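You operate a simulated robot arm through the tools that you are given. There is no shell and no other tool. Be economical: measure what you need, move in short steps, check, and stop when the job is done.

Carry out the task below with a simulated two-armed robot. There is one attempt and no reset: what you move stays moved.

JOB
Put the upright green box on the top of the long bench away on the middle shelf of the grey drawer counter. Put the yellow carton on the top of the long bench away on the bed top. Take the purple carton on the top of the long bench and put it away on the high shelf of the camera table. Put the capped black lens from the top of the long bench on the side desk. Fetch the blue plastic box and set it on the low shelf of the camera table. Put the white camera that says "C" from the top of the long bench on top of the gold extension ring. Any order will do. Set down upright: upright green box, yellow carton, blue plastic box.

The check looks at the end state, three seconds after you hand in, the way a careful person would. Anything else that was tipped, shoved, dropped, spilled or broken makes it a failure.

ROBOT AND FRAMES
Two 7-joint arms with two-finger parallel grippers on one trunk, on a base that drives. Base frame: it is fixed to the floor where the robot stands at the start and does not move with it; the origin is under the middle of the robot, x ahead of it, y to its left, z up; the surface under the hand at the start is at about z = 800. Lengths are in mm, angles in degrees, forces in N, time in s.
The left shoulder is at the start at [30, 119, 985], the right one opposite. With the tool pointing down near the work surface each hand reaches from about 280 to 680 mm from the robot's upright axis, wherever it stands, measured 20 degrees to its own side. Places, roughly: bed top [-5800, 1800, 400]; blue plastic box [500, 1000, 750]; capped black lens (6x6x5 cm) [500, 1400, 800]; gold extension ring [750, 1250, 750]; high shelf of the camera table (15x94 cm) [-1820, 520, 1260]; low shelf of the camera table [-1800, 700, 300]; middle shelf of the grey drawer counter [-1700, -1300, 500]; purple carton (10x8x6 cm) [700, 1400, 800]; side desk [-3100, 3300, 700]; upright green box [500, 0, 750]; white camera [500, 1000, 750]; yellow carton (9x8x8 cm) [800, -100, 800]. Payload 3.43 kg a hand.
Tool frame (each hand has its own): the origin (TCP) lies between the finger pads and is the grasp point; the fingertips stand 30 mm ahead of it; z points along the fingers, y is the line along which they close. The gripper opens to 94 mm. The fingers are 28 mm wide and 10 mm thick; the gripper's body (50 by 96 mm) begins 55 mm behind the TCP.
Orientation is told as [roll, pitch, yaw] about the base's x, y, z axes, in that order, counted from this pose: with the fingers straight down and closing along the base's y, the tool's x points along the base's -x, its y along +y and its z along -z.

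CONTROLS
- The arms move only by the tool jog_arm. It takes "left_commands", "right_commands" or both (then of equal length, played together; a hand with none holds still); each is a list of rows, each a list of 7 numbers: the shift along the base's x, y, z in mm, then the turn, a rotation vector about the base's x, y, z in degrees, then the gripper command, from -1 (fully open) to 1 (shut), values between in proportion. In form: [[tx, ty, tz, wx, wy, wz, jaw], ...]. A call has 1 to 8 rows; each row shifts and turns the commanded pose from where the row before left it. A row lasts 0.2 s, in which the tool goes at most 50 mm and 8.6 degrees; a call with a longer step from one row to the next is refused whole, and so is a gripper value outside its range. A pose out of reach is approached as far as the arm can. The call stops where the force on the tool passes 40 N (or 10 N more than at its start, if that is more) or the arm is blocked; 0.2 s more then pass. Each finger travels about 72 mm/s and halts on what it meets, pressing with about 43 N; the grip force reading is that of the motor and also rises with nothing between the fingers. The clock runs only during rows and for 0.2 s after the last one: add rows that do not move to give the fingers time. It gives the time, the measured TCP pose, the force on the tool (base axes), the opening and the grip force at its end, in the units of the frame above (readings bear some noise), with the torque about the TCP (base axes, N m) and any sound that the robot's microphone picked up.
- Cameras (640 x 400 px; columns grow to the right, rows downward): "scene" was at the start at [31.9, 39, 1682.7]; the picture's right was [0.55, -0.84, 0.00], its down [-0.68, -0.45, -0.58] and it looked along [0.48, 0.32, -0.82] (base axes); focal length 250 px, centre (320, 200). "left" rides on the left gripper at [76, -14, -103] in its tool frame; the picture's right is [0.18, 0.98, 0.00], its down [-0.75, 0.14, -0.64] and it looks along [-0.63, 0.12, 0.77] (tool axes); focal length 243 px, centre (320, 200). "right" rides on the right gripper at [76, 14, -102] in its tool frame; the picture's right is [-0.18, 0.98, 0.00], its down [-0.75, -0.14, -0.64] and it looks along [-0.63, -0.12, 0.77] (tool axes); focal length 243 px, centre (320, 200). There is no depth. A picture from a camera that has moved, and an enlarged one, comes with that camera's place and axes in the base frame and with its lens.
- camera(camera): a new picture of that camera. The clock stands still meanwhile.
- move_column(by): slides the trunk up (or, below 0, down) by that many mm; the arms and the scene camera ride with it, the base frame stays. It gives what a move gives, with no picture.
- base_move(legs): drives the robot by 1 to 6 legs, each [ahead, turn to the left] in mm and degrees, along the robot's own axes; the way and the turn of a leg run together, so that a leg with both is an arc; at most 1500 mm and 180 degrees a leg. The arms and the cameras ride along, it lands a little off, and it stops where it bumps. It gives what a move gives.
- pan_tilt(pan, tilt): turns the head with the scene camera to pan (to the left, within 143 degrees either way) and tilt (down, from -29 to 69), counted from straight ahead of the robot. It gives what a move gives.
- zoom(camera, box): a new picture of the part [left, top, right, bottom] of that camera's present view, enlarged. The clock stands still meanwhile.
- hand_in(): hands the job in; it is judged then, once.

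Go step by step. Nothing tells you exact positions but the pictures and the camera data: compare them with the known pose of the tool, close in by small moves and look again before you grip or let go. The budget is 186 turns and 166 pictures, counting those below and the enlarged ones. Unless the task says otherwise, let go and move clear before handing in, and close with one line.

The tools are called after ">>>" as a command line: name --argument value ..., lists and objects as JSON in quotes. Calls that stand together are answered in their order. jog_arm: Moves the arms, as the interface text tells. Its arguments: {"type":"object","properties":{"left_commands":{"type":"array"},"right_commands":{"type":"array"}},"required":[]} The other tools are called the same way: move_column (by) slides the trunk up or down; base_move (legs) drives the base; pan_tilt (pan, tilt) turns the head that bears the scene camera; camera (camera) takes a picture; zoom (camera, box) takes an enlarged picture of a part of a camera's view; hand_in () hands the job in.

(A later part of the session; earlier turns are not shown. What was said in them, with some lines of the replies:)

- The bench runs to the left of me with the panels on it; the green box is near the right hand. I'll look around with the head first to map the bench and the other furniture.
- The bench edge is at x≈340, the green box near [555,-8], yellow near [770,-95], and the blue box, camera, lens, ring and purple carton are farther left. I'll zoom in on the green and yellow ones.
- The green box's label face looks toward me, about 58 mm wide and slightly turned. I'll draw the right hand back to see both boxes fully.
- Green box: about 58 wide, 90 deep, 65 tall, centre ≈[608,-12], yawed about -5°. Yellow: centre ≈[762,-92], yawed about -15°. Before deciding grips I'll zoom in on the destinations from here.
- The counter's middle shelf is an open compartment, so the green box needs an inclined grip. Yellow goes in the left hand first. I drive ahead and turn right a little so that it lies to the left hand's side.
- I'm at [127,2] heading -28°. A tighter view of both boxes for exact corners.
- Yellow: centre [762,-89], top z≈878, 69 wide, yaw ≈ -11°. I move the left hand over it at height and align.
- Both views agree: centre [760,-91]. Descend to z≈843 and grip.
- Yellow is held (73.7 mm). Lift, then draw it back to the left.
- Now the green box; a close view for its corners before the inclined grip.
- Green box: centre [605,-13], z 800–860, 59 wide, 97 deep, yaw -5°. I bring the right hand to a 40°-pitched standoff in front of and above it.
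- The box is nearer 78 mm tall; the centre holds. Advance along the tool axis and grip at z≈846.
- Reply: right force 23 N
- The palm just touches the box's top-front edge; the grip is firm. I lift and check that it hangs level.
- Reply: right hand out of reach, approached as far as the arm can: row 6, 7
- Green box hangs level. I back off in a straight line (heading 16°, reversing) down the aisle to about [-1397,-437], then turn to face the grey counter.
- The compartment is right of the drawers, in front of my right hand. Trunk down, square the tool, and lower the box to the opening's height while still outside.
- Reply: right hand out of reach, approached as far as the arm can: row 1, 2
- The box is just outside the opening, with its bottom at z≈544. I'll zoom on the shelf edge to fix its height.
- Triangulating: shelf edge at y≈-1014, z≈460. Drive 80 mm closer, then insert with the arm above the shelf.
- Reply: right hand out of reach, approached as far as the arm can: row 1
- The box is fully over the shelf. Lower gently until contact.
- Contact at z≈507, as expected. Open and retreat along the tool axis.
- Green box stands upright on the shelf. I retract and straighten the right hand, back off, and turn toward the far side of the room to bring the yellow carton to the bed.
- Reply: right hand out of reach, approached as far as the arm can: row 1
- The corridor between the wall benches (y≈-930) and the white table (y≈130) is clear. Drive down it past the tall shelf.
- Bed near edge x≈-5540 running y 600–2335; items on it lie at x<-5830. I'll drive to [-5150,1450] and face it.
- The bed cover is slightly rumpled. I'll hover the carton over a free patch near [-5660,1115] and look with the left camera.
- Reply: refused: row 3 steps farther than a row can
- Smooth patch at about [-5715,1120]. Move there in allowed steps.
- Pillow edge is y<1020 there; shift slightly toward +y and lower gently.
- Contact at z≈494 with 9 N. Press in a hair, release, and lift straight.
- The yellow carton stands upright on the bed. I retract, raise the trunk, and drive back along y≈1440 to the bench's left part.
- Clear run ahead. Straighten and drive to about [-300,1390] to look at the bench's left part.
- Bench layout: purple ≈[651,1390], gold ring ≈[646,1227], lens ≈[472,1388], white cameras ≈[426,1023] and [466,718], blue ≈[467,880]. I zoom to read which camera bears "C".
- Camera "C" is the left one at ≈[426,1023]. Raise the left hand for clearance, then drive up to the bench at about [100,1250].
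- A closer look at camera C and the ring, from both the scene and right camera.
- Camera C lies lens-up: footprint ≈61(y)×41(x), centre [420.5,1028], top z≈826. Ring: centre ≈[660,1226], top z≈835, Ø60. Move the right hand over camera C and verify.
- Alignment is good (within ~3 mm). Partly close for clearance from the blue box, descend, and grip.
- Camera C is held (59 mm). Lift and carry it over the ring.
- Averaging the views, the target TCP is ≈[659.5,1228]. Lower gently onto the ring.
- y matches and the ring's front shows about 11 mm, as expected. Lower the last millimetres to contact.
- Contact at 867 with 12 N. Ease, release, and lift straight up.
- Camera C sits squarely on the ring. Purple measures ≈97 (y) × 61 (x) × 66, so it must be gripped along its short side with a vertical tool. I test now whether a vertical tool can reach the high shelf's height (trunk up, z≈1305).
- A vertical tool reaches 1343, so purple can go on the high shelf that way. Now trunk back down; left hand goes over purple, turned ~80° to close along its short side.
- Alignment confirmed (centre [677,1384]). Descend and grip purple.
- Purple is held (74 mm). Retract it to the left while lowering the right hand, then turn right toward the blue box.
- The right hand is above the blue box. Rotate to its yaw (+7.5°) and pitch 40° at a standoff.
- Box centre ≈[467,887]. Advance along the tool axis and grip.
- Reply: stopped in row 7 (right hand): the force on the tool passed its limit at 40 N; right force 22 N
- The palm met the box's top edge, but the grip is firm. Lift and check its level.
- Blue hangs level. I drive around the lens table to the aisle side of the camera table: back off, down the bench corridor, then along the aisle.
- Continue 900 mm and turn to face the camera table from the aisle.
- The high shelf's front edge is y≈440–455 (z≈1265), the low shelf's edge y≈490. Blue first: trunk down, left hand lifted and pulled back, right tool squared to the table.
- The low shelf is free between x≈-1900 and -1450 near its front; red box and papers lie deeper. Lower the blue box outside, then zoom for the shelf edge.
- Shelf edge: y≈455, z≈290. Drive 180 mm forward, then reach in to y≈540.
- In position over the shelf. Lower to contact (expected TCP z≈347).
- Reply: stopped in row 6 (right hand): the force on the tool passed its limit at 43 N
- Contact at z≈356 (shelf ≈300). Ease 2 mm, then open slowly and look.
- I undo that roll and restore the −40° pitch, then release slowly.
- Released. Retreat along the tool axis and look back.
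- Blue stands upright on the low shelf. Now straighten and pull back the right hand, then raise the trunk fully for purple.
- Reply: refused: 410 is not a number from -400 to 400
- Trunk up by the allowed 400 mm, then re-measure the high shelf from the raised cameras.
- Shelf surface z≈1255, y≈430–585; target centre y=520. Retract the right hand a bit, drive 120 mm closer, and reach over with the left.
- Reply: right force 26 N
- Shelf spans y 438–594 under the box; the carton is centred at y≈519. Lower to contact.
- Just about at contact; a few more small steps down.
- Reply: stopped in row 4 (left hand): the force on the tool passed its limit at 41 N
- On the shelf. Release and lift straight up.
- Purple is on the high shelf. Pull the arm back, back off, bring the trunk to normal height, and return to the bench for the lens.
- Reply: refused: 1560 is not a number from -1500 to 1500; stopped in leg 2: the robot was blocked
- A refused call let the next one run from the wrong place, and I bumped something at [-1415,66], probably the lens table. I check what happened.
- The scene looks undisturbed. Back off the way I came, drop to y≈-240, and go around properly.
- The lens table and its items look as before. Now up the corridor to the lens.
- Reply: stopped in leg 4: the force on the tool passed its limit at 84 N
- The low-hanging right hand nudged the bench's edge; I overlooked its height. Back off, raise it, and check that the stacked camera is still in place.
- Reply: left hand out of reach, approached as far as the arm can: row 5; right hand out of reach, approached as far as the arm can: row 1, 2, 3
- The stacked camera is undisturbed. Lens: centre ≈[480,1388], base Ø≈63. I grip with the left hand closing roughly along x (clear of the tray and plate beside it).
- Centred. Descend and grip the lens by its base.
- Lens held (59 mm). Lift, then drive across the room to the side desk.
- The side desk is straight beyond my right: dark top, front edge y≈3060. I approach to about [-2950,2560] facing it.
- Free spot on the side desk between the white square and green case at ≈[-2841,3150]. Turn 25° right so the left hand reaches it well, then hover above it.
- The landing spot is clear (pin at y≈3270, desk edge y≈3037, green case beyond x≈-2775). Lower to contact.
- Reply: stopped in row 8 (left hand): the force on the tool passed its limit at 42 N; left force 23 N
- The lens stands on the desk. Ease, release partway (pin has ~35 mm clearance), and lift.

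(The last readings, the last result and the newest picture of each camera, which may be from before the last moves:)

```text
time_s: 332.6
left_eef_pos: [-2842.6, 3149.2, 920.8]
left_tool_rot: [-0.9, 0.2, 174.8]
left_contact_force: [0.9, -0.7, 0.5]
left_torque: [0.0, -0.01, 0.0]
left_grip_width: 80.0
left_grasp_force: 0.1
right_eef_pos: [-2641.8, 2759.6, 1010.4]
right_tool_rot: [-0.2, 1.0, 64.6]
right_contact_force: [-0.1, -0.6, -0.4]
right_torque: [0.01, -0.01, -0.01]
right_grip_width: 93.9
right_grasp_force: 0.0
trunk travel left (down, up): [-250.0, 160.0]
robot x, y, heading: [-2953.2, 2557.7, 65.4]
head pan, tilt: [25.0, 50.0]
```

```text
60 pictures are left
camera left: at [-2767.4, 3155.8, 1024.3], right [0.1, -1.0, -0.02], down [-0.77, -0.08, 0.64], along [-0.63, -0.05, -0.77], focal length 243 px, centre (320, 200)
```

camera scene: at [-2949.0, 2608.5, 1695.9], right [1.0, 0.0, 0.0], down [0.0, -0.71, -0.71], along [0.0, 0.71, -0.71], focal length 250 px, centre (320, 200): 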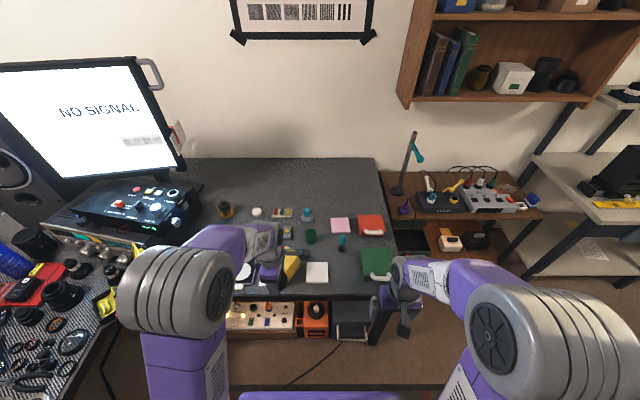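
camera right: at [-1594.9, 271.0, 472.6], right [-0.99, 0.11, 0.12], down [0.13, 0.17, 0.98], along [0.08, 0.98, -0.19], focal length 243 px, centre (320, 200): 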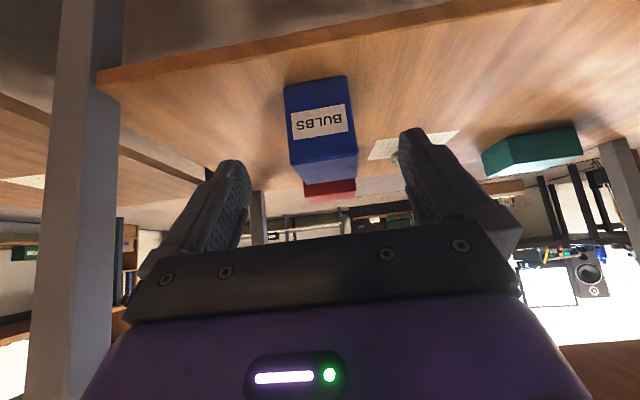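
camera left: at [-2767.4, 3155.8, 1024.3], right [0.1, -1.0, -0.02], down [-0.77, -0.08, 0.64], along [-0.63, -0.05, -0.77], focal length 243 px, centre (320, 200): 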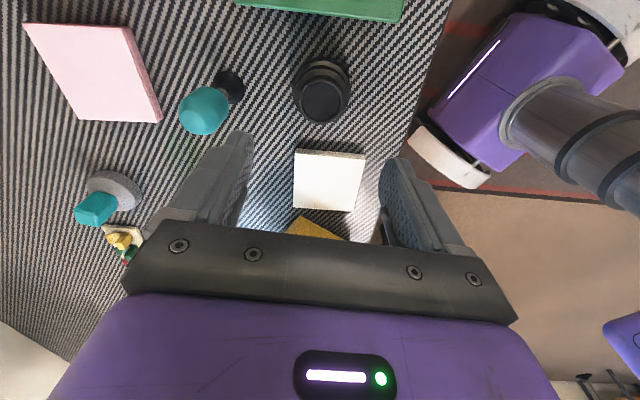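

The lens stands on the side desk. Pull back clear, then a last look at the bed and the camera table from here.

>>> jog_arm --left_commands '[[0, 0, 45, 0, 0, 0, -0.7], [0, 0, 40, 0, 0, 0, -0.7], [0, -45, 0, 0, 0, 0, -0.7], [0, -45, 0, 0, 0, 0, -0.7], [0, -45, 0, 0, 0, 0, -0.7], [0, -40, 0, 0, 0, 0, -0.7]]'

>>> base_move --legs '[[-250, 0]]'

>>> pan_tilt --pan 138 --tilt 22

>>> zoom --camera "scene" --box '[220, 100, 460, 260]'

>>> pan_tilt --pan -120 --tilt 25

>>> zoom --camera "scene" --box '[160, 80, 480, 290]'

```text
time_s: 334.0
left_eef_pos: [-2841.2, 2973.1, 1007.8]
left_tool_rot: [-1.0, 0.3, 174.9]
left_contact_force: [0.0, 0.6, 0.5]
left_torque: [0.03, -0.01, 0.02]
left_grip_width: 79.8
left_grasp_force: 0.1
right_eef_pos: [-2641.1, 2760.6, 1010.9]
right_tool_rot: [-0.2, 1.1, 64.6]
right_contact_force: [-0.1, 0.5, 0.0]
right_torque: [0.01, 0.01, 0.05]
right_grip_width: 94.1
right_grasp_force: 0.0
trunk travel left (down, up): [-250.0, 160.0]
robot x, y, heading: [-2951.1, 2557.3, 65.4]
head pan, tilt: [25.0, 50.0]
```

```text
time_s: 335.8
left_eef_pos: [-2944.6, 2748.6, 1007.0]
left_tool_rot: [-1.0, 0.2, 174.9]
left_contact_force: [-1.1, 0.0, 0.4]
left_torque: [0.0, -0.02, 0.02]
left_grip_width: 79.9
left_grasp_force: 0.0
right_eef_pos: [-2745.7, 2534.2, 1011.0]
right_tool_rot: [-0.2, 1.1, 64.6]
right_contact_force: [-0.2, -0.9, -0.3]
right_torque: [-0.01, -0.02, 0.02]
right_grip_width: 94.1
right_grasp_force: 0.1
trunk travel left (down, up): [-250.0, 160.0]
robot x, y, heading: [-3054.5, 2330.2, 65.1]
head pan, tilt: [25.0, 50.0]
```

```text
time_s: 337.7
left_eef_pos: [-2943.6, 2749.6, 1008.3]
left_tool_rot: [-1.0, 0.3, 174.9]
left_contact_force: [-0.6, 0.0, 0.5]
left_torque: [0.02, -0.01, -0.03]
left_grip_width: 80.1
left_grasp_force: 0.1
right_eef_pos: [-2745.6, 2535.1, 1010.1]
right_tool_rot: [-0.3, 1.2, 64.7]
right_contact_force: [-0.1, 0.0, 0.0]
right_torque: [0.0, 0.0, -0.02]
right_grip_width: 93.9
right_grasp_force: 0.1
trunk travel left (down, up): [-250.0, 160.0]
robot x, y, heading: [-3053.9, 2334.5, 65.4]
head pan, tilt: [138.0, 22.0]
```

```text
2.50 times, centred on (340, 180) of scene
camera zoom: at [-3150.8, 2267.8, 1731.3], right [-0.39, 0.92, 0.0], down [0.34, 0.15, -0.93], along [-0.85, -0.37, -0.37], focal length 626 px, centre (270, 250)
```

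zoom: 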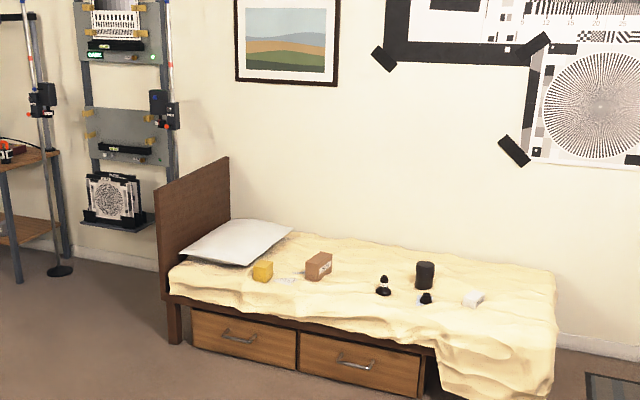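

```text
time_s: 341.3
left_eef_pos: [-2943.7, 2748.0, 1008.8]
left_tool_rot: [-0.9, 0.2, 174.9]
left_contact_force: [-0.1, 0.8, -0.1]
left_torque: [0.02, 0.04, -0.01]
left_grip_width: 79.7
left_grasp_force: 0.1
right_eef_pos: [-2745.2, 2535.8, 1009.7]
right_tool_rot: [-0.2, 1.1, 64.6]
right_contact_force: [0.1, 0.4, -0.5]
right_torque: [-0.03, -0.02, 0.0]
right_grip_width: 94.2
right_grasp_force: 0.0
trunk travel left (down, up): [-250.0, 160.0]
robot x, y, heading: [-3049.9, 2332.5, 65.3]
head pan, tilt: [-120.0, 25.0]
```

```text
1.90 times, centred on (320, 185) of scene
camera zoom: at [-3012.3, 2229.1, 1726.4], right [-0.82, -0.58, 0.0], down [-0.24, 0.35, -0.91], along [0.52, -0.74, -0.42], focal length 477 px, centre (320, 229)
```

zoom: 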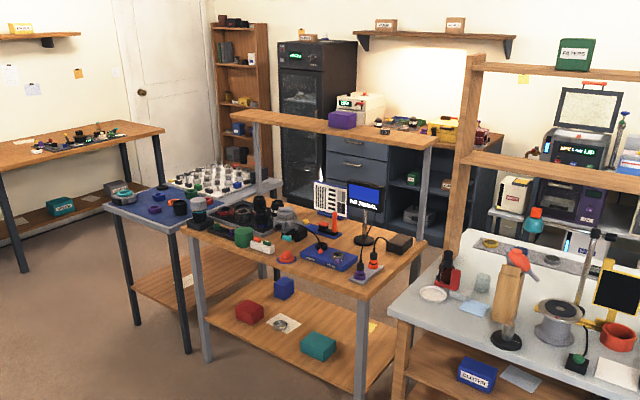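

Everything is in place: yellow upright on the bed, blue on the low shelf, purple on the high shelf, and green on the counter's middle shelf. The lens and the stacked camera were checked earlier. The hands are clear, so I hand in.

>>> hand_in

```text
The job is handed in.
```

I handed the job in with all six objects in place: the green, yellow, blue and purple boxes on their shelves and the bed, the lens on the side desk, and camera C on the gold ring. The base bumped the lens table once and a hand nudged the bench edge once, but nothing looked moved in the pictures afterwards.
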